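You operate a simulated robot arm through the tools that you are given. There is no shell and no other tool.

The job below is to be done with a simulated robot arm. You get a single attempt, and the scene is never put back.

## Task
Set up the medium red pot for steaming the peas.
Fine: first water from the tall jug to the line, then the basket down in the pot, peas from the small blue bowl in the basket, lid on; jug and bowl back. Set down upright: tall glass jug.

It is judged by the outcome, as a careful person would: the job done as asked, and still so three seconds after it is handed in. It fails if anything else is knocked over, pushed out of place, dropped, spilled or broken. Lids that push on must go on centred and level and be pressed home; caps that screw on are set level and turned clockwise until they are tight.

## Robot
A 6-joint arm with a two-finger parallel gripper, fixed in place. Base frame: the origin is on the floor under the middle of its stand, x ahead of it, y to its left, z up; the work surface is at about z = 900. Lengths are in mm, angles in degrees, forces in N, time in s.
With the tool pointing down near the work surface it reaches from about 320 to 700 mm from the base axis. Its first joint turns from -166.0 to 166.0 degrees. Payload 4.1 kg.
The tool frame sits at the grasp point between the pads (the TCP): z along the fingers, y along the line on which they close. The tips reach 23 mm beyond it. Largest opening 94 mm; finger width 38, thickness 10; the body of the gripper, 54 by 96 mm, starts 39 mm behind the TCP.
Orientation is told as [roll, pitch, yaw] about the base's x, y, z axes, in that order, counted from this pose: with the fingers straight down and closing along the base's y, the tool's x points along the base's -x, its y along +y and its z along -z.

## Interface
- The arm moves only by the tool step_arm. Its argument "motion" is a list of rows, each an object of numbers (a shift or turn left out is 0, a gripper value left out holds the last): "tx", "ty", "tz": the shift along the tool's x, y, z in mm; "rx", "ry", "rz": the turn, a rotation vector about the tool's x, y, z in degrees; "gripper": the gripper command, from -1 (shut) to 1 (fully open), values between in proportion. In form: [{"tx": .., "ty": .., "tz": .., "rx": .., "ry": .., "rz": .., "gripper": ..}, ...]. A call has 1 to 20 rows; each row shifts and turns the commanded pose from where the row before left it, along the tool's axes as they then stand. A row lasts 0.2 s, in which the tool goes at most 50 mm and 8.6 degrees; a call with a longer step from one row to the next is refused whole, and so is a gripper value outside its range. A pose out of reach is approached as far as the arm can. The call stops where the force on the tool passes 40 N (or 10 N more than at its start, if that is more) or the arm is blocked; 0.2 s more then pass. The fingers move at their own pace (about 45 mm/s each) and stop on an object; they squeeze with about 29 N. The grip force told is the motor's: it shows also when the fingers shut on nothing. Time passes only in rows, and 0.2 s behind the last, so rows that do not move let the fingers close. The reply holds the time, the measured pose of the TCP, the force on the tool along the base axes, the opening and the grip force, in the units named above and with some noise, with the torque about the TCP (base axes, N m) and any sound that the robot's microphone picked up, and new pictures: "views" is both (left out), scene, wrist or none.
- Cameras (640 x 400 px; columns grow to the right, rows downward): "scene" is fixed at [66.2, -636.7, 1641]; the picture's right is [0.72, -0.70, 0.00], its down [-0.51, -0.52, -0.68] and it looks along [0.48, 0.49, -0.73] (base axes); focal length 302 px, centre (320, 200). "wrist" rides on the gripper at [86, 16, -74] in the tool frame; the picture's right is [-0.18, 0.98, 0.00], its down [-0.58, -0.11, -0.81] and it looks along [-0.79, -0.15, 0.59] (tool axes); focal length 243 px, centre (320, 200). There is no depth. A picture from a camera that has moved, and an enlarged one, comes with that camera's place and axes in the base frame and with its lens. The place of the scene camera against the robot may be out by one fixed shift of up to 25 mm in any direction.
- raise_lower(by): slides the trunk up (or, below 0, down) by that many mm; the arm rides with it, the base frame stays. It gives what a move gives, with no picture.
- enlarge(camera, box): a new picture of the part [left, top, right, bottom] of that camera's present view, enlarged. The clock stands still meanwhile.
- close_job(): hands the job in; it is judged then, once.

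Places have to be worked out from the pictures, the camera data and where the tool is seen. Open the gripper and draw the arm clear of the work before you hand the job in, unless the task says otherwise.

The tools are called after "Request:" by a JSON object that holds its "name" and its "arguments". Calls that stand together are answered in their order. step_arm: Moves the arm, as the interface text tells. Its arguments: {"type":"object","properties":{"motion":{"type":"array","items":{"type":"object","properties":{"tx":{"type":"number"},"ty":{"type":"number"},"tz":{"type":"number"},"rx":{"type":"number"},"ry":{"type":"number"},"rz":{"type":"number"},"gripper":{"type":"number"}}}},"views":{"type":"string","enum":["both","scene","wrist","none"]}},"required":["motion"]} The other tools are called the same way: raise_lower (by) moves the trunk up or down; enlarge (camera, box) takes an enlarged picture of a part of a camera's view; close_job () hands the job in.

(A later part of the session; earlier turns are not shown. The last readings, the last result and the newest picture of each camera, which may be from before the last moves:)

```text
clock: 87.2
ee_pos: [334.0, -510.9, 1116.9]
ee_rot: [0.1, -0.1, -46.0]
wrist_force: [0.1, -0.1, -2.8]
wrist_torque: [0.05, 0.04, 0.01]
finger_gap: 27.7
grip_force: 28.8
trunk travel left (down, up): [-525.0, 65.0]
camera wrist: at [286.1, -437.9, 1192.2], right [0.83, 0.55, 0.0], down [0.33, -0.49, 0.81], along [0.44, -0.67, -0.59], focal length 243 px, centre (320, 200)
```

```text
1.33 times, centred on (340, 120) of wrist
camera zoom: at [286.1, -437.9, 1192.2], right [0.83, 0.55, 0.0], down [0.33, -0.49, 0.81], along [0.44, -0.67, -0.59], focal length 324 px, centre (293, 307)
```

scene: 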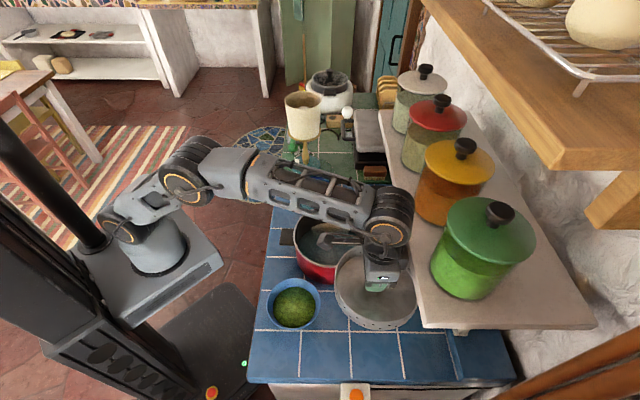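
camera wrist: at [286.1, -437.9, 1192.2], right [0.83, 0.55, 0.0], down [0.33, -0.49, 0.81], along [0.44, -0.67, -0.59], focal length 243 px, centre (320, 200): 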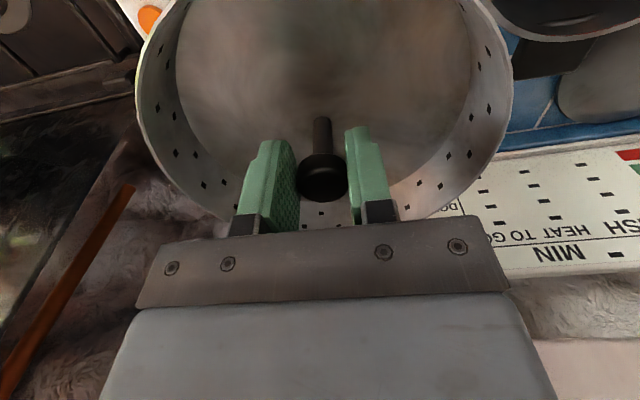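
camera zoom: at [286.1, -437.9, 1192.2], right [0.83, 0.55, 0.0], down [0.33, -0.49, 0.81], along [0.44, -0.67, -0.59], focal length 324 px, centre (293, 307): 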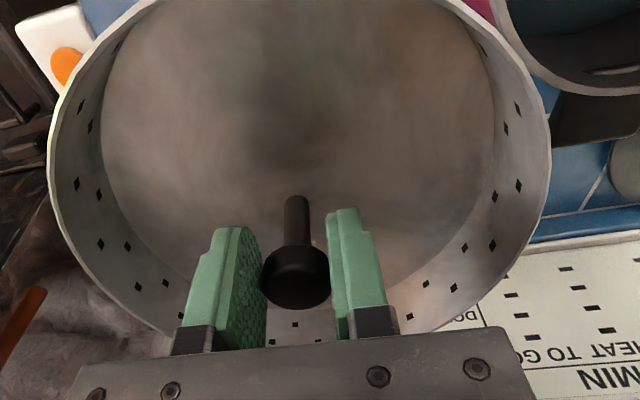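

The basket is level in the grip (about 3 N). I carry it over the pot.

Request:
{"name": "step_arm", "arguments": {"motion": [{"tx": 8.6, "ty": 18.1, "tz": -10}, {"tx": 17.2, "ty": 36.3}, {"tx": 17.2, "ty": 36.3}, {"tx": 17.2, "ty": 36.3}, {"tx": 17.2, "ty": 36.3}, {"tx": 8.6, "ty": 18.1}, {}], "views": "both"}}

Request:
{"name": "enlarge", "arguments": {"camera": "scene", "box": [270, 170, 400, 300]}}

Request:
{"name": "enlarge", "arguments": {"camera": "wrist", "box": [60, 0, 600, 240]}}

```text
clock: 88.8
ee_pos: [405.8, -322.6, 1125.7]
ee_rot: [-0.1, 0.1, -46.0]
wrist_force: [0.8, -0.4, -1.8]
wrist_torque: [0.0, -0.02, 0.01]
finger_gap: 27.3
grip_force: 28.9
trunk travel left (down, up): [-525.0, 65.0]
camera wrist: at [357.1, -249.2, 1200.0], right [0.83, 0.55, 0.0], down [0.33, -0.49, 0.81], along [0.44, -0.67, -0.59], focal length 243 px, centre (320, 200)
```

scene: 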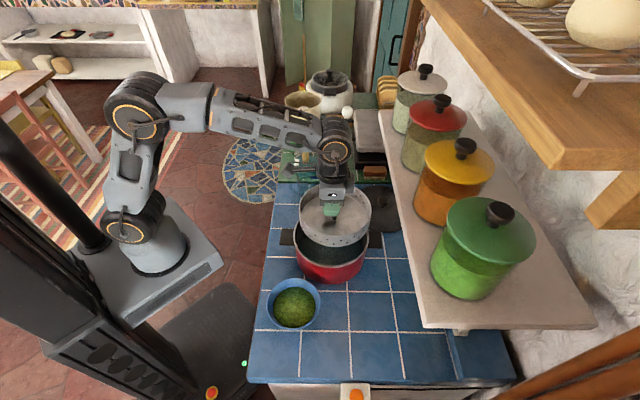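
wrist: 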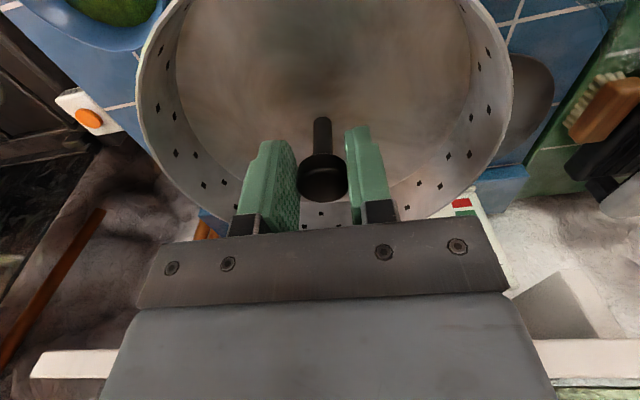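

```text
3.08 times, centred on (335, 235) of scene
camera zoom: at [66.2, -636.7, 1641.0], right [0.72, -0.7, 0.0], down [-0.51, -0.52, -0.68], along [0.48, 0.49, -0.73], focal length 931 px, centre (274, 92)
```

zoom: 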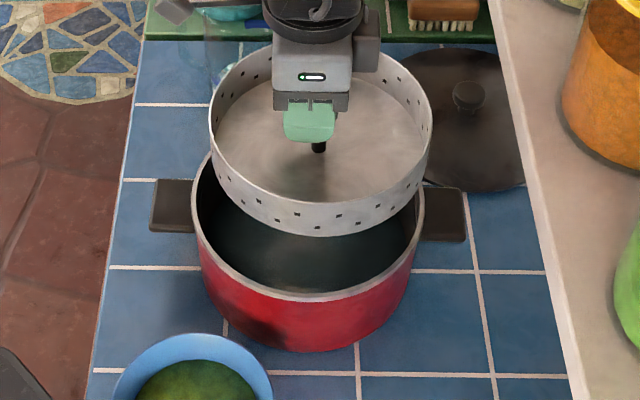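

```text
1.19 times, centred on (330, 120) of wrist
camera zoom: at [357.1, -249.2, 1200.0], right [0.83, 0.55, 0.0], down [0.33, -0.49, 0.81], along [0.44, -0.67, -0.59], focal length 288 px, centre (308, 295)
```

zoom: 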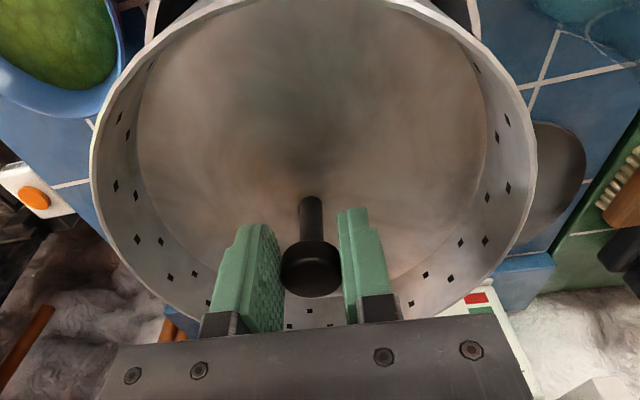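

The scene shows the basket sitting about 4 mm too far to the right of the pot centre. I correct that and lower to just above the rim for a check.

Request:
{"name": "step_arm", "arguments": {"motion": [{"tx": 4, "tz": 10}, {"tz": 16}, {}], "views": "both"}}

Request:
{"name": "enlarge", "arguments": {"camera": "scene", "box": [280, 190, 385, 290]}}

```text
clock: 89.6
ee_pos: [405.1, -319.1, 1101.3]
ee_rot: [0.1, 0.0, -46.0]
wrist_force: [0.2, 0.5, -2.0]
wrist_torque: [0.03, 0.03, 0.02]
finger_gap: 27.7
grip_force: 29.1
trunk travel left (down, up): [-525.0, 65.0]
camera wrist: at [355.6, -245.6, 1175.8], right [0.83, 0.55, 0.0], down [0.33, -0.49, 0.81], along [0.44, -0.67, -0.59], focal length 243 px, centre (320, 200)
```

scene: 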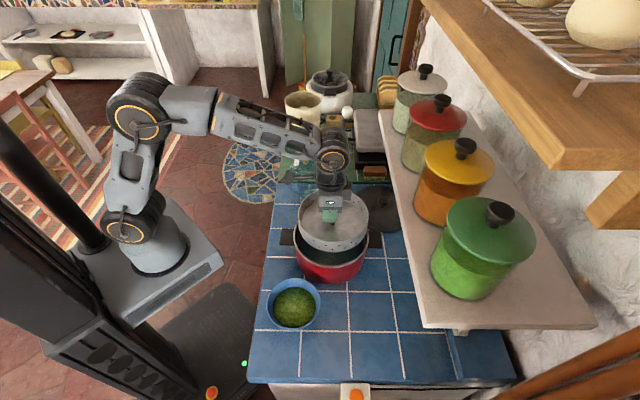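
wrist: 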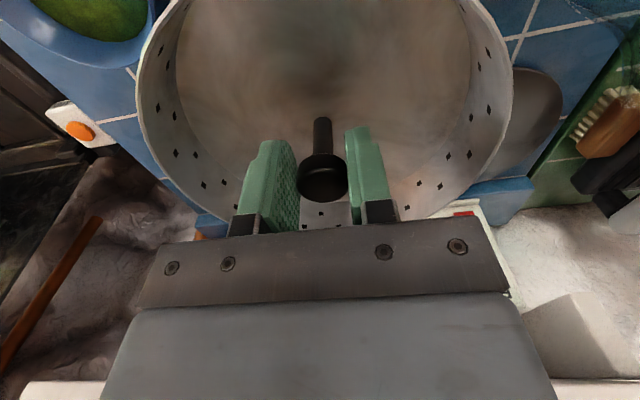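

```text
4.00 times, centred on (332, 240) of scene
camera zoom: at [66.2, -636.7, 1641.0], right [0.72, -0.7, 0.0], down [-0.51, -0.52, -0.68], along [0.48, 0.49, -0.73], focal length 1210 px, centre (270, 40)
```

zoom: 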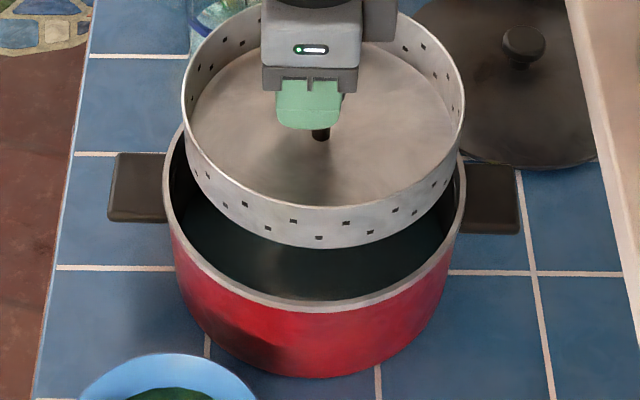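

The basket is still about 2–3 mm off. I nudge it and lower it into the mouth of the pot.

Request:
{"name": "step_arm", "arguments": {"motion": [{"tx": 2.3, "ty": -2.5}, {"tz": 10}, {"tz": 10}, {"tz": 8}, {}], "views": "both"}}

Request:
{"name": "enlarge", "arguments": {"camera": "scene", "box": [280, 190, 385, 290]}}

Request:
{"name": "enlarge", "arguments": {"camera": "wrist", "box": [60, 0, 600, 240]}}

```text
clock: 90.8
ee_pos: [400.3, -319.3, 1072.2]
ee_rot: [0.0, 0.0, -46.0]
wrist_force: [-0.5, 0.7, -2.8]
wrist_torque: [-0.02, 0.02, 0.03]
finger_gap: 27.5
grip_force: 28.4
trunk travel left (down, up): [-525.0, 65.0]
camera wrist: at [351.4, -246.7, 1147.3], right [0.83, 0.55, 0.0], down [0.33, -0.49, 0.81], along [0.44, -0.67, -0.59], focal length 243 px, centre (320, 200)
```

scene: 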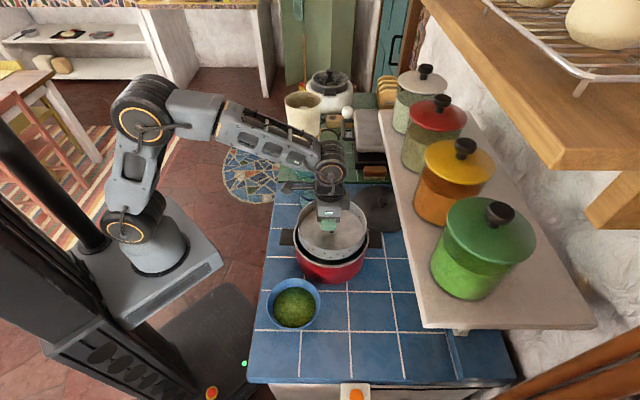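
wrist: 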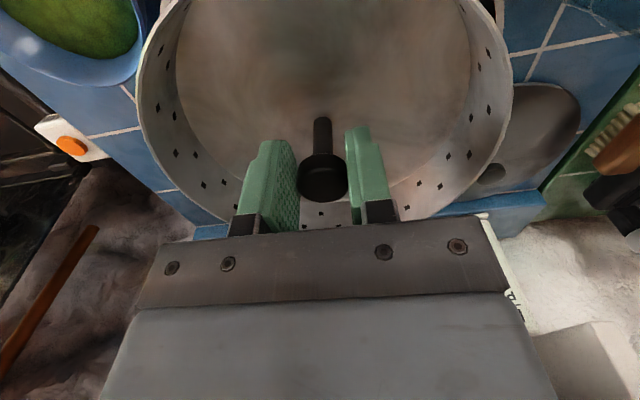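

```text
4.00 times, centred on (332, 240) of scene
camera zoom: at [66.2, -636.7, 1641.0], right [0.72, -0.7, 0.0], down [-0.51, -0.52, -0.68], along [0.48, 0.49, -0.73], focal length 1210 px, centre (270, 40)
```

zoom: 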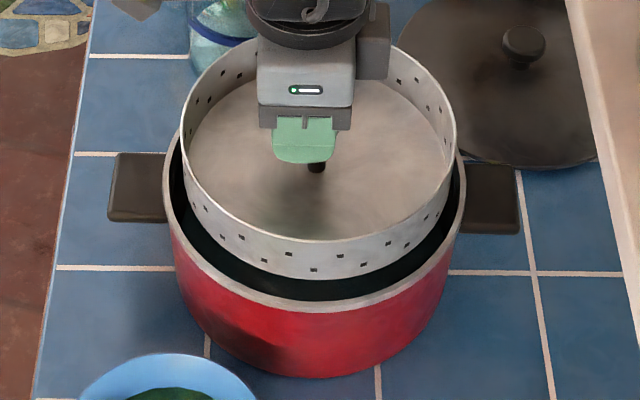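

```text
1.19 times, centred on (330, 120) of wrist
camera zoom: at [351.4, -246.7, 1147.3], right [0.83, 0.55, 0.0], down [0.33, -0.49, 0.81], along [0.44, -0.67, -0.59], focal length 288 px, centre (308, 295)
```

zoom: 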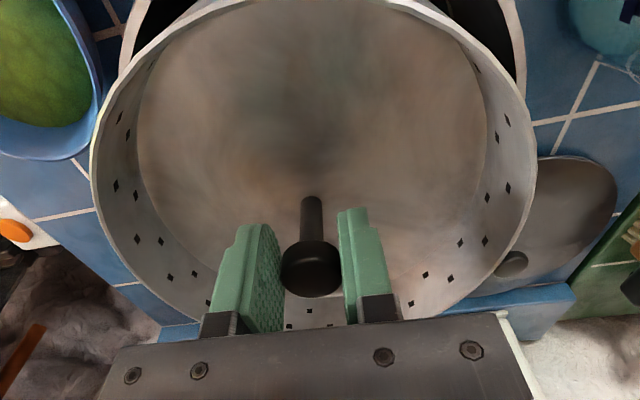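

The basket is concentric within about 1 mm. I continue lowering it into the pot.

Request:
{"name": "step_arm", "arguments": {"motion": [{"tz": 10}, {"tz": 12}, {"tz": 12}, {"tz": 12}, {"tz": 12}, {"tz": 8}, {}], "views": "both"}}

Request:
{"name": "enlarge", "arguments": {"camera": "scene", "box": [280, 190, 385, 290]}}

```text
clock: 92.4
ee_pos: [400.3, -320.5, 1007.3]
ee_rot: [0.0, 0.0, -46.0]
wrist_force: [-0.4, -0.3, -3.1]
wrist_torque: [0.0, 0.03, -0.02]
finger_gap: 27.6
grip_force: 28.8
trunk travel left (down, up): [-525.0, 65.0]
camera wrist: at [352.0, -246.1, 1081.3], right [0.83, 0.55, 0.0], down [0.33, -0.49, 0.81], along [0.44, -0.67, -0.59], focal length 243 px, centre (320, 200)
```

scene: 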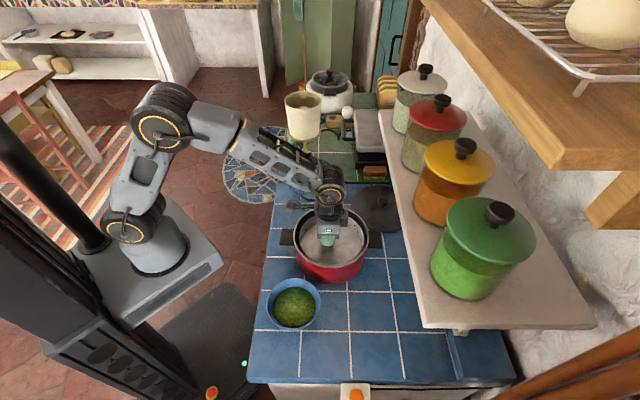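
wrist: 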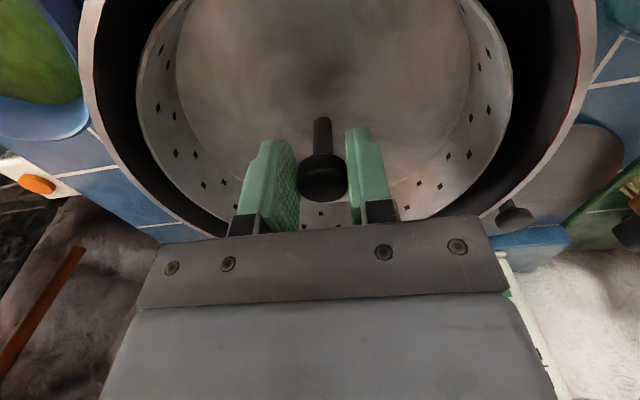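

```text
4.00 times, centred on (332, 240) of scene
camera zoom: at [66.2, -636.7, 1641.0], right [0.72, -0.7, 0.0], down [-0.51, -0.52, -0.68], along [0.48, 0.49, -0.73], focal length 1210 px, centre (270, 40)
```

zoom: 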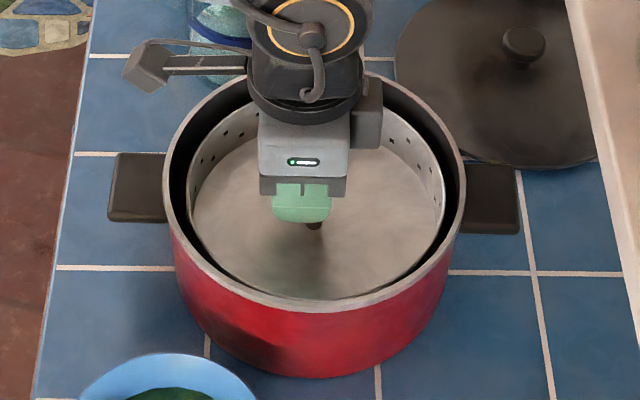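

Centred well. I lower the last part gently until the feet touch the pot floor.

Request:
{"name": "step_arm", "arguments": {"motion": [{"tz": 5}, {"tz": 4}, {"tz": 2}, {"tz": 2}, {}], "views": "none"}}

```text
clock: 93.6
ee_pos: [399.9, -319.2, 993.7]
ee_rot: [-0.1, 0.0, -46.0]
wrist_force: [-0.5, -0.1, -2.6]
wrist_torque: [0.04, 0.03, -0.01]
finger_gap: 27.4
grip_force: 29.2
trunk travel left (down, up): [-525.0, 65.0]
```

Request:
{"name": "step_arm", "arguments": {"motion": [{"tz": 1.2}, {"tz": 1.2}, {}], "views": "none"}}

```text
clock: 94.4
ee_pos: [399.6, -320.1, 992.8]
ee_rot: [0.0, -0.1, -46.0]
wrist_force: [-0.2, 0.5, 12.3]
wrist_torque: [0.38, 0.56, -0.01]
finger_gap: 27.4
grip_force: 29.2
trunk travel left (down, up): [-525.0, 65.0]
```

Contact with the pot floor (12 N). I ease off slightly, release the knob and rise.

Request:
{"name": "step_arm", "arguments": {"motion": [{"tz": -0.8}, {"gripper": -0.2}, {"gripper": 0.1}, {"gripper": 0.2}, {}, {"tz": -20}, {"tz": -40}, {"tz": -45}, {"tz": -45}], "views": "both"}}

Request:
{"name": "enlarge", "arguments": {"camera": "scene", "box": [280, 190, 385, 290]}}

Request:
{"name": "enlarge", "arguments": {"camera": "wrist", "box": [60, 0, 600, 240]}}

```text
clock: 96.4
ee_pos: [399.1, -319.9, 1143.9]
ee_rot: [0.0, 0.0, -46.0]
wrist_force: [1.1, 0.5, -0.4]
wrist_torque: [-0.01, -0.01, -0.01]
finger_gap: 56.2
grip_force: 0.1
trunk travel left (down, up): [-525.0, 65.0]
camera wrist: at [349.8, -245.8, 1219.3], right [0.83, 0.55, 0.0], down [0.33, -0.49, 0.81], along [0.44, -0.67, -0.59], focal length 243 px, centre (320, 200)
```

scene: 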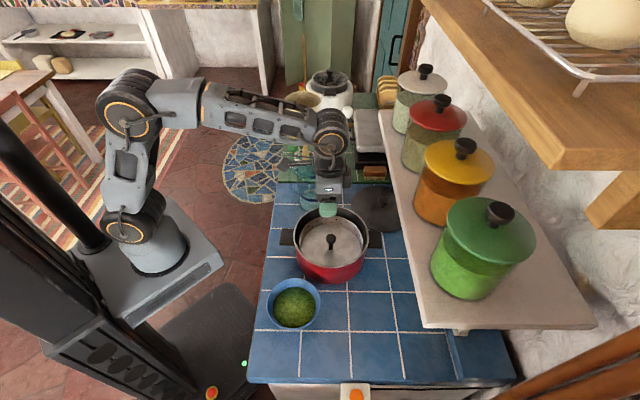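
wrist: 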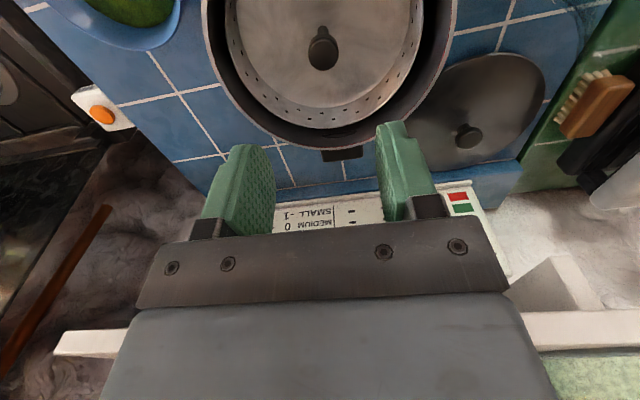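

```text
4.00 times, centred on (332, 240) of scene
camera zoom: at [66.2, -636.7, 1641.0], right [0.72, -0.7, 0.0], down [-0.51, -0.52, -0.68], along [0.48, 0.49, -0.73], focal length 1210 px, centre (270, 40)
```

zoom: 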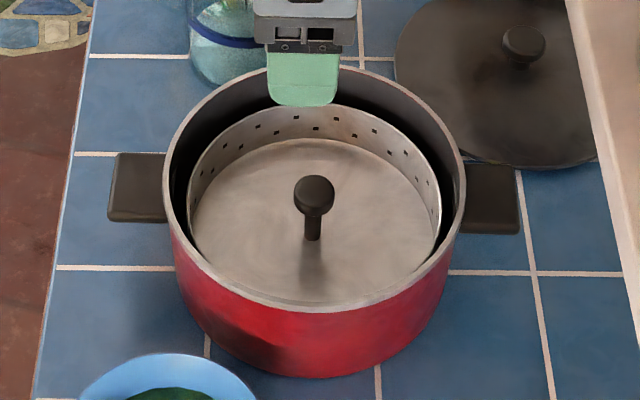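

```text
1.19 times, centred on (330, 120) of wrist
camera zoom: at [349.8, -245.8, 1219.3], right [0.83, 0.55, 0.0], down [0.33, -0.49, 0.81], along [0.44, -0.67, -0.59], focal length 288 px, centre (308, 295)
```

zoom: 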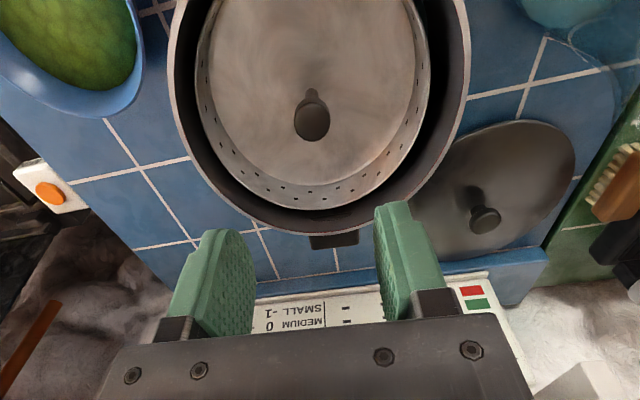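

The basket is down in the pot, level and centred. Next come the peas, so I move for a near-vertical close view of the blue bowl to measure its rim and wall slope.

Request:
{"name": "step_arm", "arguments": {"motion": [{"rz": -7.67}, {"rz": -7.67}, {"rz": -7.67}, {"rz": -7.67}, {"rz": -7.67}, {"rz": -7.67}, {"tx": 37.7, "ty": -12}, {"tx": 37.7, "ty": -12}, {"tx": 37.7, "ty": -12}, {"ry": 8}, {"ry": 8}, {"ry": 8}, {"ry": 8}, {"ry": 8}], "views": "both"}}

Request:
{"name": "enlarge", "arguments": {"camera": "wrist", "box": [200, 0, 440, 180]}}

```text
clock: 99.4
ee_pos: [287.9, -355.2, 1142.5]
ee_rot: [0.0, 40.1, 0.1]
wrist_force: [0.3, -0.2, 0.5]
wrist_torque: [0.03, 0.0, 0.01]
finger_gap: 56.5
grip_force: 0.2
trunk travel left (down, up): [-525.0, 65.0]
camera wrist: at [268.7, -339.2, 1254.5], right [0.14, 0.98, -0.12], down [0.96, -0.11, 0.24], along [0.22, -0.15, -0.96], focal length 243 px, centre (320, 200)
```

scene: 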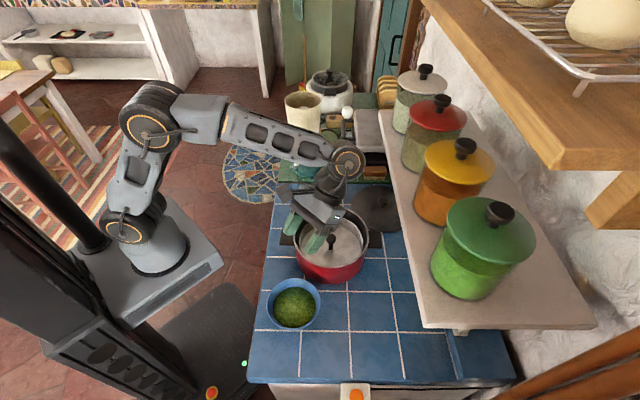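
wrist: 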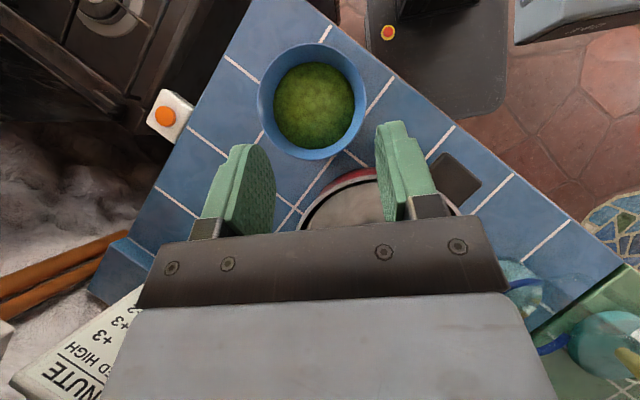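

```text
2.22 times, centred on (320, 90) of wrist
camera zoom: at [268.7, -339.2, 1254.5], right [0.14, 0.98, -0.12], down [0.96, -0.11, 0.24], along [0.22, -0.15, -0.96], focal length 539 px, centre (320, 444)
```

zoom: 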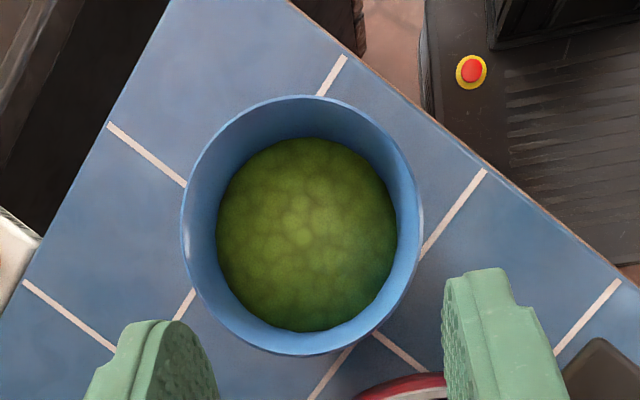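

From this near-vertical view the bowl centre is about (221,-376), rim radius 62, rim z≈963, peas surface about 23 mm down, and wall slope about 28°. I'll pinch the wall on the +y/left-far side with the tool leaned to match the slope, so I go to a pre-grasp pose.

Request:
{"name": "step_arm", "arguments": {"motion": [{"ry": -8}, {"ry": -8}, {"ry": -8}, {"ry": -8}, {"ry": -8}, {"rz": 8.3}, {"rz": 8.3}, {"rz": 8.4}, {"tx": 26, "ty": 20}, {"tx": 26, "ty": 20}, {"tz": 34, "gripper": -0.2}, {"tz": 34}, {"tz": 34}, {"rx": 7}, {"rx": 7}, {"rx": 7}, {"rx": 7}], "views": "both"}}

Request:
{"name": "enlarge", "arguments": {"camera": "wrist", "box": [160, 20, 480, 240]}}

Request:
{"name": "enlarge", "arguments": {"camera": "scene", "box": [240, 200, 360, 340]}}

```text
clock: 103.0
ee_pos: [257.8, -296.7, 1040.8]
ee_rot: [-28.1, -0.1, -25.0]
wrist_force: [0.1, 0.8, 0.3]
wrist_torque: [-0.01, 0.02, -0.03]
finger_gap: 37.6
grip_force: 0.1
trunk travel left (down, up): [-525.0, 65.0]
camera wrist: at [199.1, -216.0, 1098.7], right [0.53, 0.71, -0.46], down [0.65, 0.01, 0.76], along [0.55, -0.71, -0.45], focal length 243 px, centre (320, 200)
```

scene: 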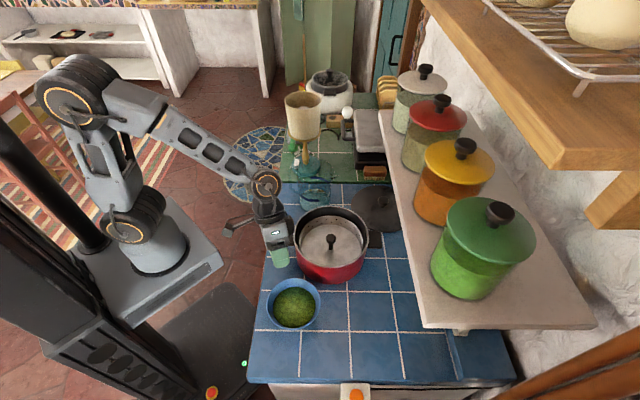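
wrist: 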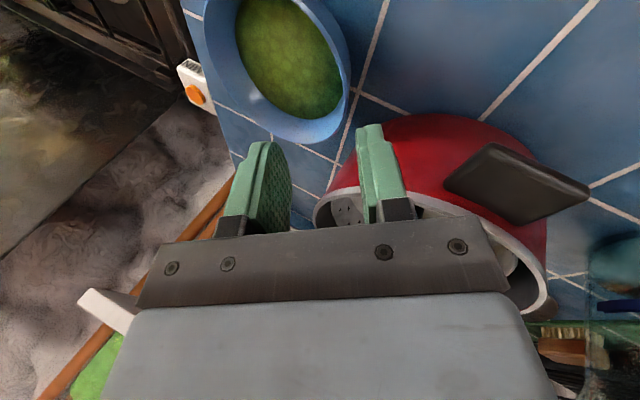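

```text
1.82 times, centred on (320, 130) of wrist
camera zoom: at [199.1, -216.0, 1098.7], right [0.53, 0.71, -0.46], down [0.65, 0.01, 0.76], along [0.55, -0.71, -0.45], focal length 441 px, centre (320, 327)
```

zoom: 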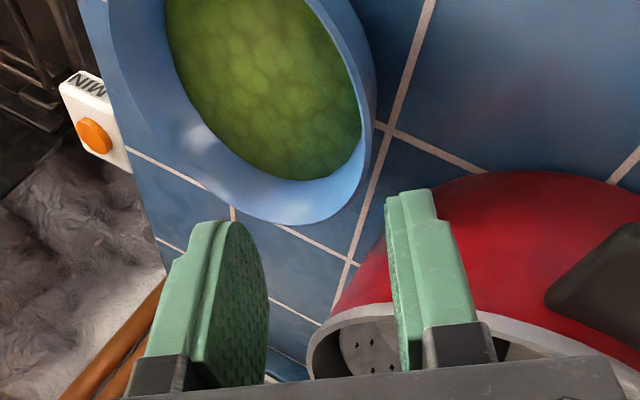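

```text
2.86 times, centred on (300, 270) of scene
camera zoom: at [66.2, -636.7, 1641.0], right [0.72, -0.7, 0.0], down [-0.51, -0.52, -0.68], along [0.48, 0.49, -0.73], focal length 864 px, centre (377, 0)
```

zoom: 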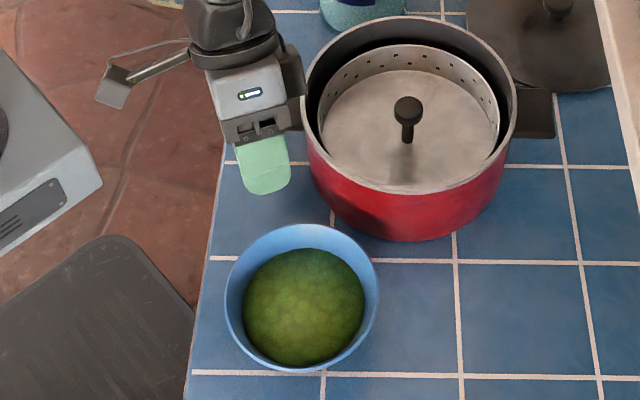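

The rim appears about 4–5 mm further out than predicted, so I update the bowl centre to about (222.5,-372.5), rim z≈960. I move partway in and re-check that the wall sits between the fingers.

Request:
{"name": "step_arm", "arguments": {"motion": [{"ty": 8.6, "tz": 22}, {"ty": 8.7, "tz": 23}, {}], "views": "wrist"}}

Request:
{"name": "enlarge", "arguments": {"camera": "wrist", "box": [200, 40, 440, 240]}}

```text
clock: 103.8
ee_pos: [253.8, -304.0, 991.7]
ee_rot: [-28.0, 0.0, -24.9]
wrist_force: [-1.0, 0.1, 0.1]
wrist_torque: [0.03, 0.04, 0.01]
finger_gap: 37.7
grip_force: 0.0
trunk travel left (down, up): [-525.0, 65.0]
camera wrist: at [196.3, -222.2, 1050.5], right [0.53, 0.71, -0.46], down [0.65, 0.01, 0.76], along [0.55, -0.71, -0.45], focal length 243 px, centre (320, 200)
```

wrist: 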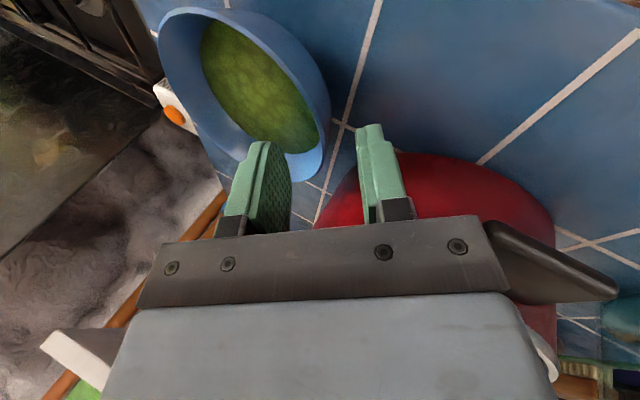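

```text
2.00 times, centred on (320, 140) of wrist
camera zoom: at [196.3, -222.2, 1050.5], right [0.53, 0.71, -0.46], down [0.65, 0.01, 0.76], along [0.55, -0.71, -0.45], focal length 485 px, centre (320, 320)
```

zoom: 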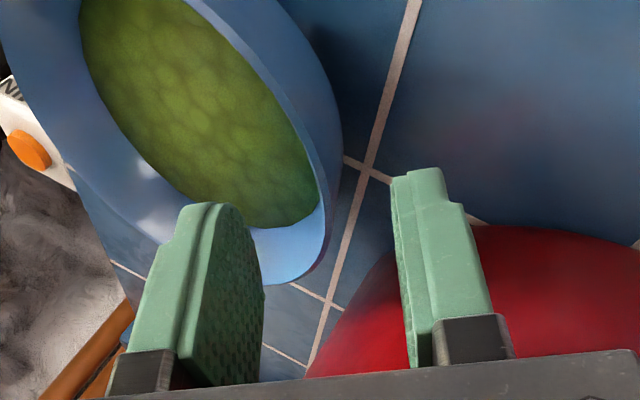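

The rim is centred between the two fingers. I move in the remaining 38 mm along the wall direction.

Request:
{"name": "step_arm", "arguments": {"motion": [{"tz": 14}, {"tz": 14}, {"tz": 10}, {}], "views": "both"}}

Request:
{"name": "enlarge", "arguments": {"camera": "wrist", "box": [200, 40, 440, 240]}}

Request:
{"name": "enlarge", "arguments": {"camera": "scene", "box": [240, 200, 360, 340]}}

```text
clock: 104.8
ee_pos: [246.8, -319.4, 959.5]
ee_rot: [-27.9, 0.0, -25.0]
wrist_force: [-0.6, 0.0, -1.1]
wrist_torque: [0.03, -0.02, 0.02]
finger_gap: 37.5
grip_force: 0.0
trunk travel left (down, up): [-525.0, 65.0]
camera wrist: at [189.4, -238.1, 1017.4], right [0.53, 0.71, -0.46], down [0.65, 0.01, 0.76], along [0.55, -0.71, -0.45], focal length 243 px, centre (320, 200)
```

scene: 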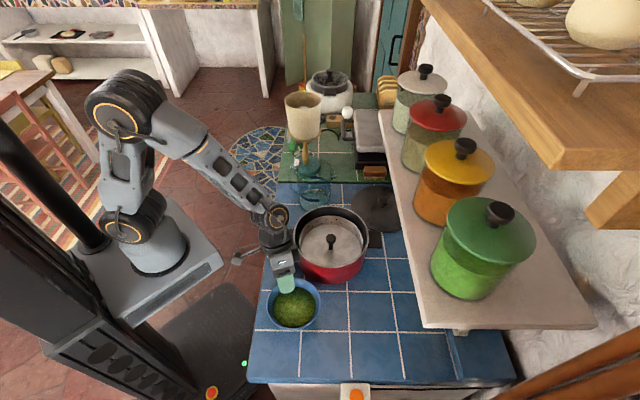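
wrist: 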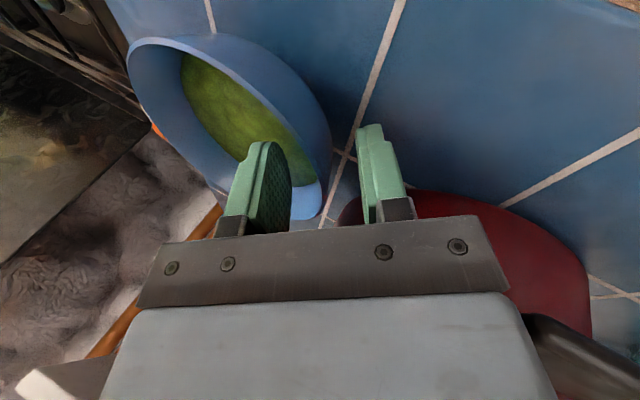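

```text
2.00 times, centred on (320, 140) of wrist
camera zoom: at [189.4, -238.1, 1017.4], right [0.53, 0.71, -0.46], down [0.65, 0.01, 0.76], along [0.55, -0.71, -0.45], focal length 485 px, centre (320, 320)
```

zoom: 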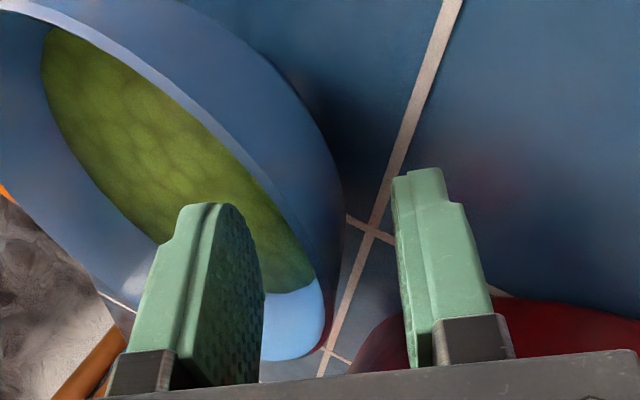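

```text
2.86 times, centred on (300, 270) of scene
camera zoom: at [66.2, -636.7, 1641.0], right [0.72, -0.7, 0.0], down [-0.51, -0.52, -0.68], along [0.48, 0.49, -0.73], focal length 864 px, centre (377, 0)
```

zoom: 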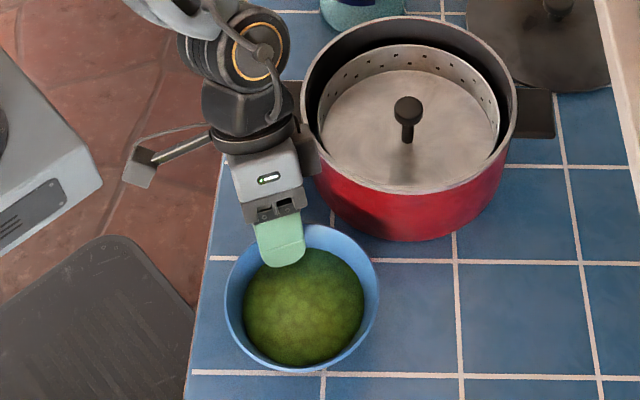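

The inner finger is over the wall and clear of the peas. I close the gripper on the bowl wall.

Request:
{"name": "step_arm", "arguments": {"motion": [{"gripper": -1}, {"gripper": -1}, {"gripper": -1}, {"gripper": -1}, {"gripper": -1}], "views": "both"}}

Request:
{"name": "enlarge", "arguments": {"camera": "wrist", "box": [200, 40, 440, 240]}}

Request:
{"name": "enlarge", "arguments": {"camera": "scene", "box": [240, 200, 360, 340]}}

```text
clock: 106.0
ee_pos: [246.8, -320.2, 960.0]
ee_rot: [-28.1, 0.0, -24.9]
wrist_force: [2.4, -6.4, 14.9]
wrist_torque: [-0.7, 0.41, 0.23]
finger_gap: 5.7
grip_force: 28.9
trunk travel left (down, up): [-525.0, 65.0]
camera wrist: at [189.4, -238.6, 1018.2], right [0.53, 0.71, -0.46], down [0.65, 0.01, 0.76], along [0.55, -0.71, -0.45], focal length 243 px, centre (320, 200)
```

scene: 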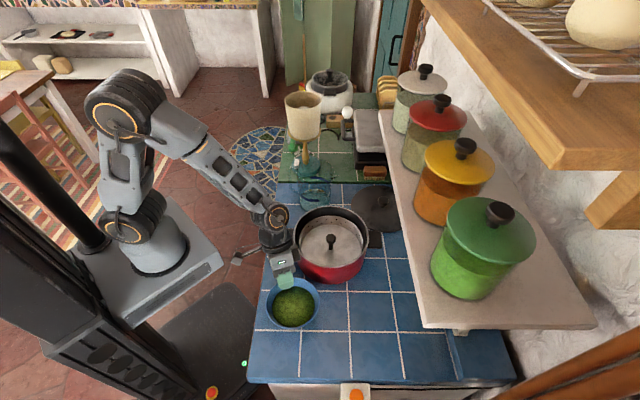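
wrist: 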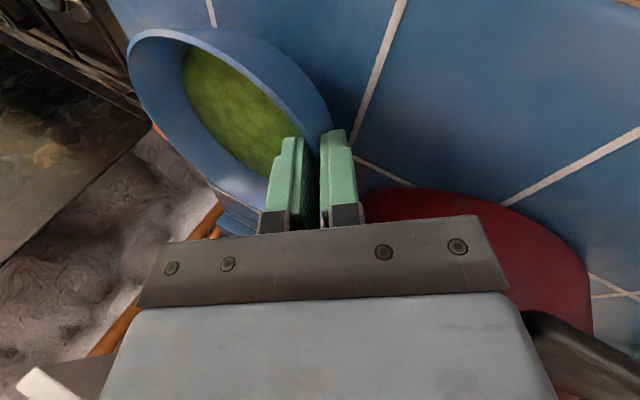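

```text
2.00 times, centred on (320, 140) of wrist
camera zoom: at [189.4, -238.6, 1018.2], right [0.53, 0.71, -0.46], down [0.65, 0.01, 0.76], along [0.55, -0.71, -0.45], focal length 485 px, centre (320, 320)
```

zoom: 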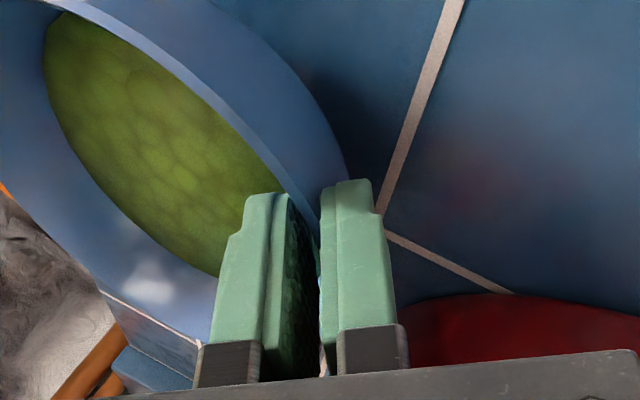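

```text
2.86 times, centred on (300, 270) of scene
camera zoom: at [66.2, -636.7, 1641.0], right [0.72, -0.7, 0.0], down [-0.51, -0.52, -0.68], along [0.48, 0.49, -0.73], focal length 864 px, centre (377, 0)
```

zoom: 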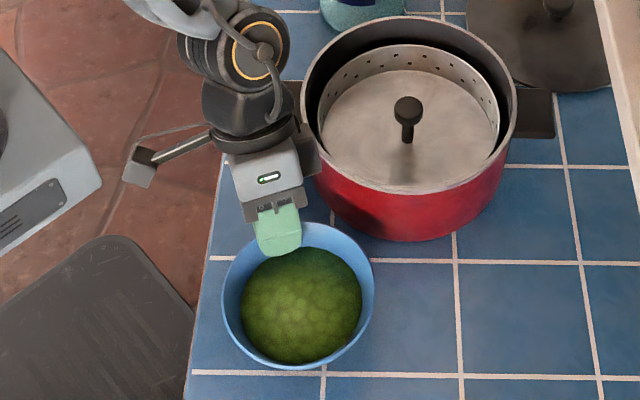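

Bowl wall gripped (gap 5.7 mm). I lift gently 12 mm and check that the bowl stays level.

Request:
{"name": "step_arm", "arguments": {"motion": [{"ty": -1.4, "tz": -2.65}, {"ty": -1.4, "tz": -2.65}, {"ty": -1.4, "tz": -2.65}, {"ty": -1.4, "tz": -2.65}, {}], "views": "both"}}

Request:
{"name": "enlarge", "arguments": {"camera": "scene", "box": [240, 200, 360, 340]}}

```text
clock: 107.2
ee_pos: [247.4, -318.7, 970.7]
ee_rot: [-28.1, 0.0, -25.0]
wrist_force: [-0.1, -0.5, -3.4]
wrist_torque: [0.18, -0.08, 0.0]
finger_gap: 4.3
grip_force: 29.2
trunk travel left (down, up): [-525.0, 65.0]
camera wrist: at [189.1, -237.6, 1029.1], right [0.53, 0.71, -0.46], down [0.65, 0.01, 0.76], along [0.55, -0.7, -0.45], focal length 243 px, centre (320, 200)
```

scene: 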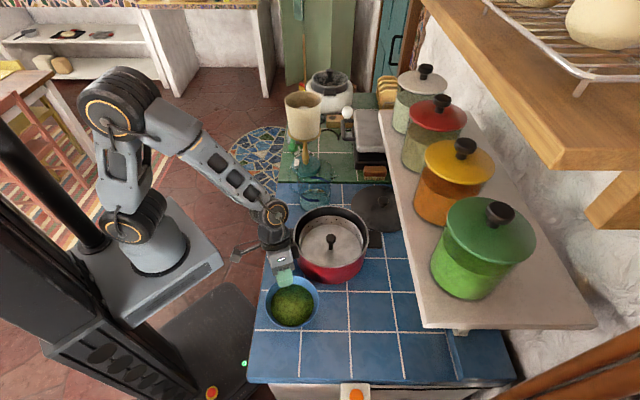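
wrist: 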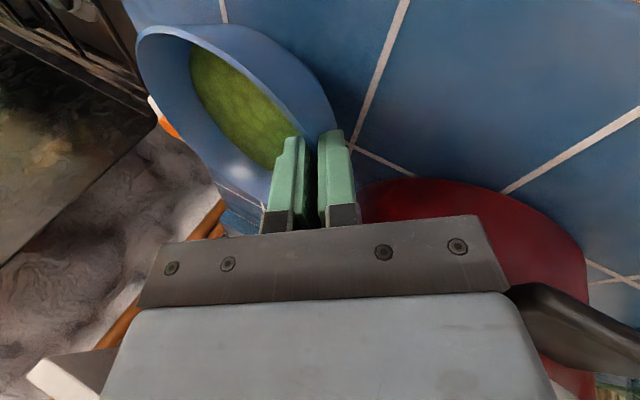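

```text
2.86 times, centred on (300, 270) of scene
camera zoom: at [66.2, -636.7, 1641.0], right [0.72, -0.7, 0.0], down [-0.51, -0.52, -0.68], along [0.48, 0.49, -0.73], focal length 864 px, centre (377, 0)
```

zoom: 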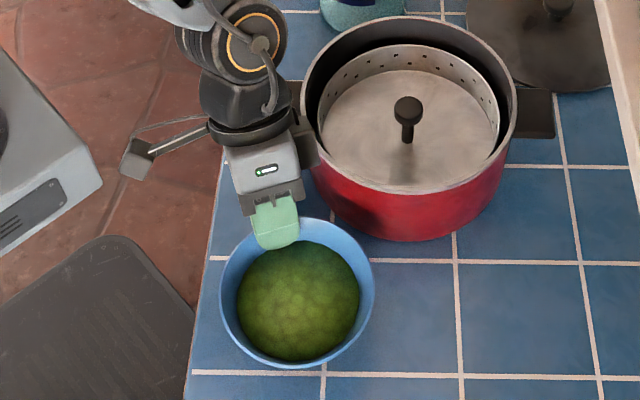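

The bowl is secure (3.4 N, level). I raise it well clear before turning and carrying it over the pot.

Request:
{"name": "step_arm", "arguments": {"motion": [{"ty": -4.7, "tz": -8.8}, {"ty": -9.4, "tz": -17.7}, {"ty": -9.4, "tz": -17.7}, {"ty": -9.4, "tz": -17.7}, {"ty": -9.4, "tz": -17.7}, {"ty": -9.4, "tz": -17.7}, {"ty": -9.4, "tz": -17.7}, {"ty": -9.4, "tz": -17.7}, {"ty": -4.7, "tz": -8.8}, {}], "views": "both"}}

Request:
{"name": "enlarge", "arguments": {"camera": "scene", "box": [230, 170, 370, 340]}}

```text
clock: 109.4
ee_pos: [245.4, -318.7, 1131.6]
ee_rot: [-28.0, 0.0, -25.0]
wrist_force: [0.1, -0.5, -2.8]
wrist_torque: [0.19, -0.07, 0.01]
finger_gap: 4.1
grip_force: 29.5
trunk travel left (down, up): [-525.0, 65.0]
camera wrist: at [188.4, -237.5, 1189.7], right [0.53, 0.71, -0.46], down [0.65, 0.01, 0.76], along [0.55, -0.7, -0.45], focal length 243 px, centre (320, 200)
```

scene: 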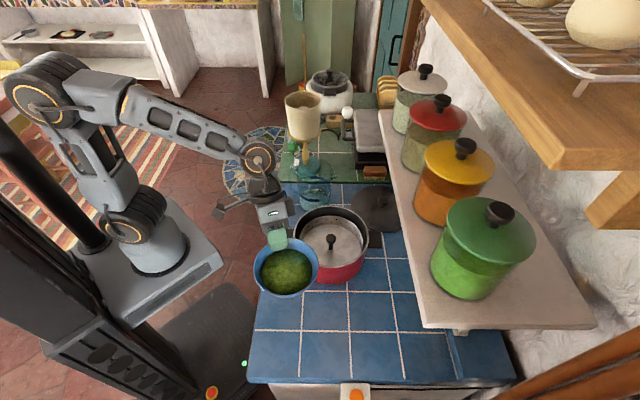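
wrist: 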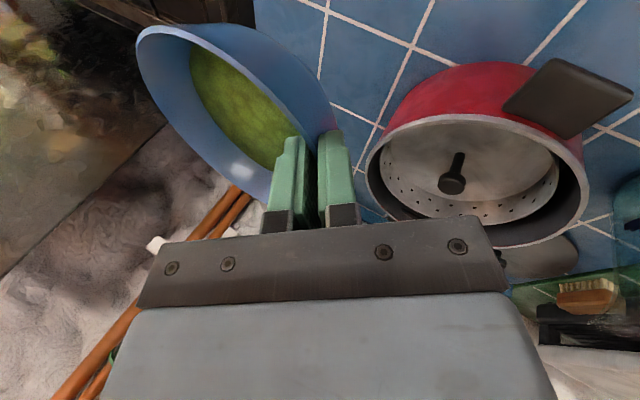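

```text
2.35 times, centred on (300, 255) of scene
camera zoom: at [66.2, -636.7, 1641.0], right [0.72, -0.7, 0.0], down [-0.51, -0.52, -0.68], along [0.48, 0.49, -0.73], focal length 712 px, centre (367, 71)
```

zoom: 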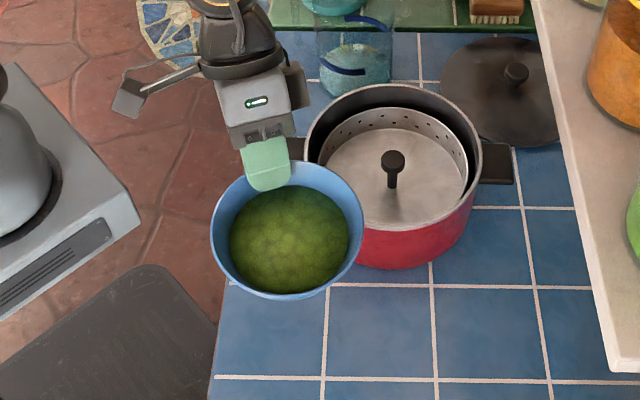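

I carry the bowl across above the pot, then turn it so that it will pour back toward the pot centre.

Request:
{"name": "step_arm", "arguments": {"motion": [{"tx": -13, "ty": 8, "tz": -4}, {"tx": -26, "ty": 16, "tz": -8}, {"tx": -31, "ty": 18.5, "tz": -10}, {"tx": -31, "ty": 18.5, "tz": -10}, {"tx": -31, "ty": 18.5, "tz": -10}, {"tx": -31, "ty": 18.5, "tz": -10}, {"tx": -31, "ty": 18.5, "tz": -10}, {"tx": -26, "ty": 15.5, "tz": -8}, {"tx": -20, "ty": 12, "tz": -6}, {"tx": -11.3, "ty": 6, "tz": -3.6}, {}], "views": "scene"}}

Request:
{"name": "step_arm", "arguments": {"motion": [{"ry": 2.35, "rz": 4.41}, {"ry": 3.52, "rz": 6.62}, {"ry": 3.52, "rz": 6.62}, {"ry": 3.52, "rz": 6.62}, {"ry": 3.52, "rz": 6.62}, {"ry": 3.52, "rz": 6.62}, {"ry": 1.17, "rz": 2.21}, {}], "views": "both"}}

```text
clock: 111.8
ee_pos: [546.4, -270.4, 1130.9]
ee_rot: [-28.0, 0.0, -25.1]
wrist_force: [1.0, 0.5, -2.8]
wrist_torque: [0.17, -0.07, 0.0]
finger_gap: 4.2
grip_force: 28.6
trunk travel left (down, up): [-525.0, 65.0]
```

scene: 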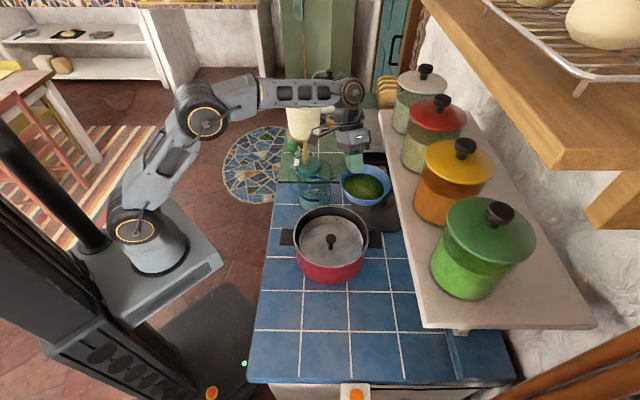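

```text
clock: 113.6
ee_pos: [546.1, -271.2, 1130.7]
ee_rot: [-28.0, 0.0, -70.0]
wrist_force: [-0.5, 0.1, -2.9]
wrist_torque: [0.07, -0.16, 0.03]
finger_gap: 3.9
grip_force: 29.4
trunk travel left (down, up): [-525.0, 65.0]
camera wrist: at [563.1, -172.8, 1188.9], right [0.88, 0.12, -0.46], down [0.46, -0.45, 0.76], along [-0.11, -0.88, -0.45], focal length 243 px, centre (320, 200)
```

scene: 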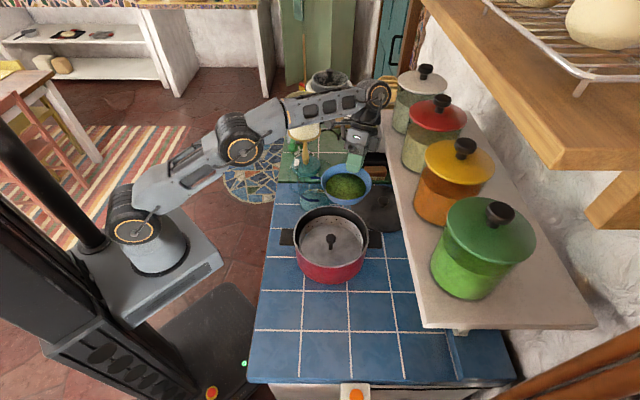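
wrist: 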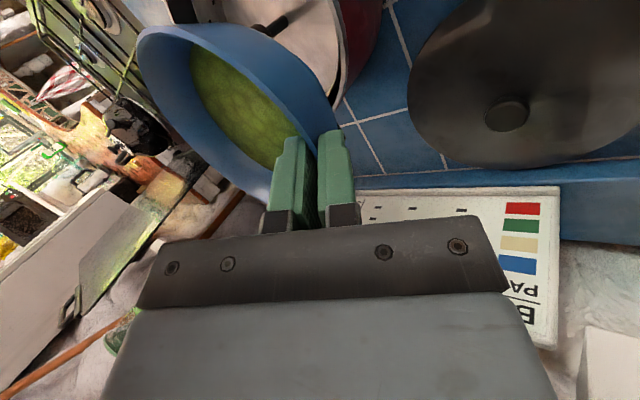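

The bowl's pouring lip is now over the basket, near (432,-313). I tilt it 24° about the lip and lower it closer to the pot.

Request:
{"name": "step_arm", "arguments": {"motion": [{"ty": -4.13, "tz": -7.4, "rx": -4}, {"ty": -4.13, "tz": -7.4, "rx": -4}, {"ty": -4.13, "tz": -7.4, "rx": -4}, {"ty": -4.13, "tz": -7.4, "rx": -4}, {"ty": -4.13, "tz": -7.4, "rx": -4}, {"ty": -4.13, "tz": -7.4, "rx": -4}, {"ty": 1.2, "tz": 17}, {"ty": 1.2, "tz": 17}, {"ty": 1.2, "tz": 17}, {}], "views": "both"}}

Request:
{"name": "enlarge", "arguments": {"camera": "scene", "box": [270, 130, 420, 290]}}

```text
clock: 115.8
ee_pos: [537.1, -275.8, 1128.6]
ee_rot: [-4.0, 0.0, -70.0]
wrist_force: [-0.5, -0.1, -3.8]
wrist_torque: [0.06, -0.1, 0.0]
finger_gap: 3.9
grip_force: 29.1
trunk travel left (down, up): [-525.0, 65.0]
camera wrist: at [528.0, -186.1, 1202.3], right [0.98, 0.16, -0.07], down [0.15, -0.56, 0.81], along [0.09, -0.81, -0.58], focal length 243 px, centre (320, 200)
```

scene: 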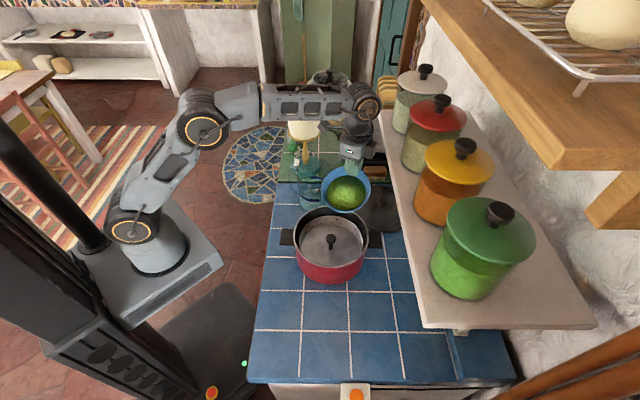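
wrist: 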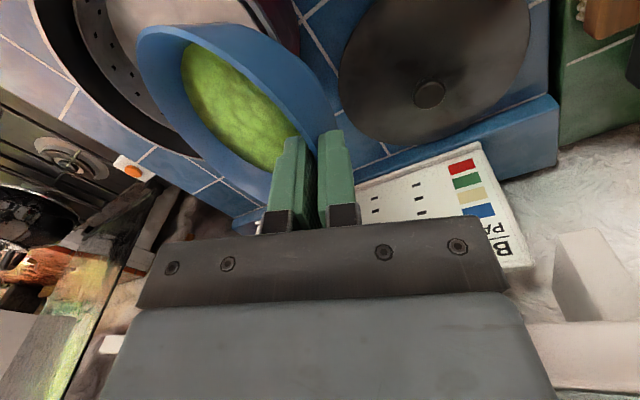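

```text
2.50 times, centred on (345, 210) of scene
camera zoom: at [66.2, -636.7, 1641.0], right [0.72, -0.7, 0.0], down [-0.51, -0.52, -0.68], along [0.48, 0.49, -0.73], focal length 756 px, centre (258, 175)
```

zoom: 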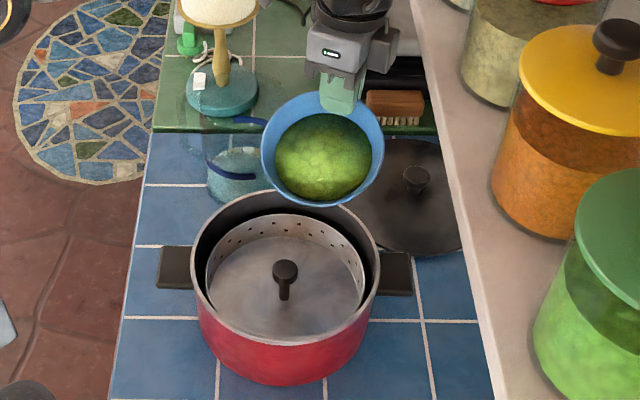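

The lip is correctly above the basket. I continue tilting slowly and watch for the peas starting to slide.

Request:
{"name": "step_arm", "arguments": {"motion": [{"ty": -4.13, "tz": -7.4, "rx": -4}, {}, {"ty": -4.13, "tz": -7.4, "rx": -4}, {}, {"ty": -4.13, "tz": -7.4, "rx": -4}, {}, {}], "views": "scene"}}

Request:
{"name": "enlarge", "arguments": {"camera": "scene", "box": [270, 130, 420, 290]}}

```text
clock: 117.4
ee_pos: [526.4, -280.4, 1150.3]
ee_rot: [8.0, 0.1, -69.9]
wrist_force: [-0.2, 0.9, -3.3]
wrist_torque: [0.05, -0.06, -0.01]
finger_gap: 3.8
grip_force: 29.3
trunk travel left (down, up): [-525.0, 65.0]
```

scene: 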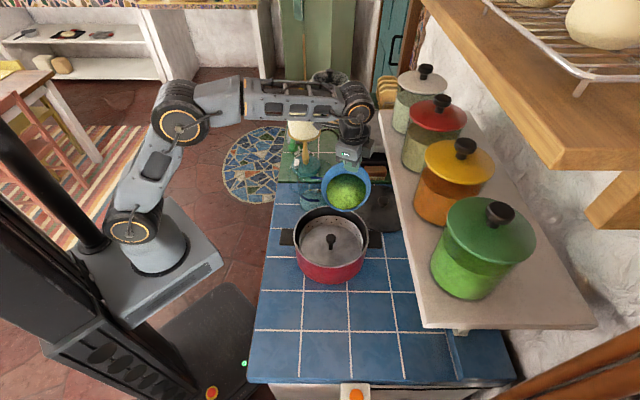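

```text
2.50 times, centred on (345, 210) of scene
camera zoom: at [66.2, -636.7, 1641.0], right [0.72, -0.7, 0.0], down [-0.51, -0.52, -0.68], along [0.48, 0.49, -0.73], focal length 756 px, centre (258, 175)
```

zoom: 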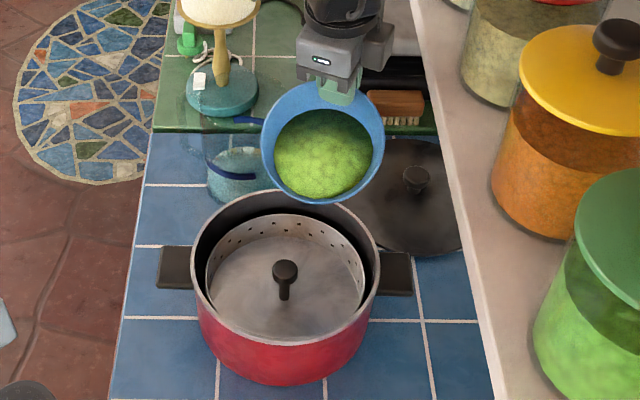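

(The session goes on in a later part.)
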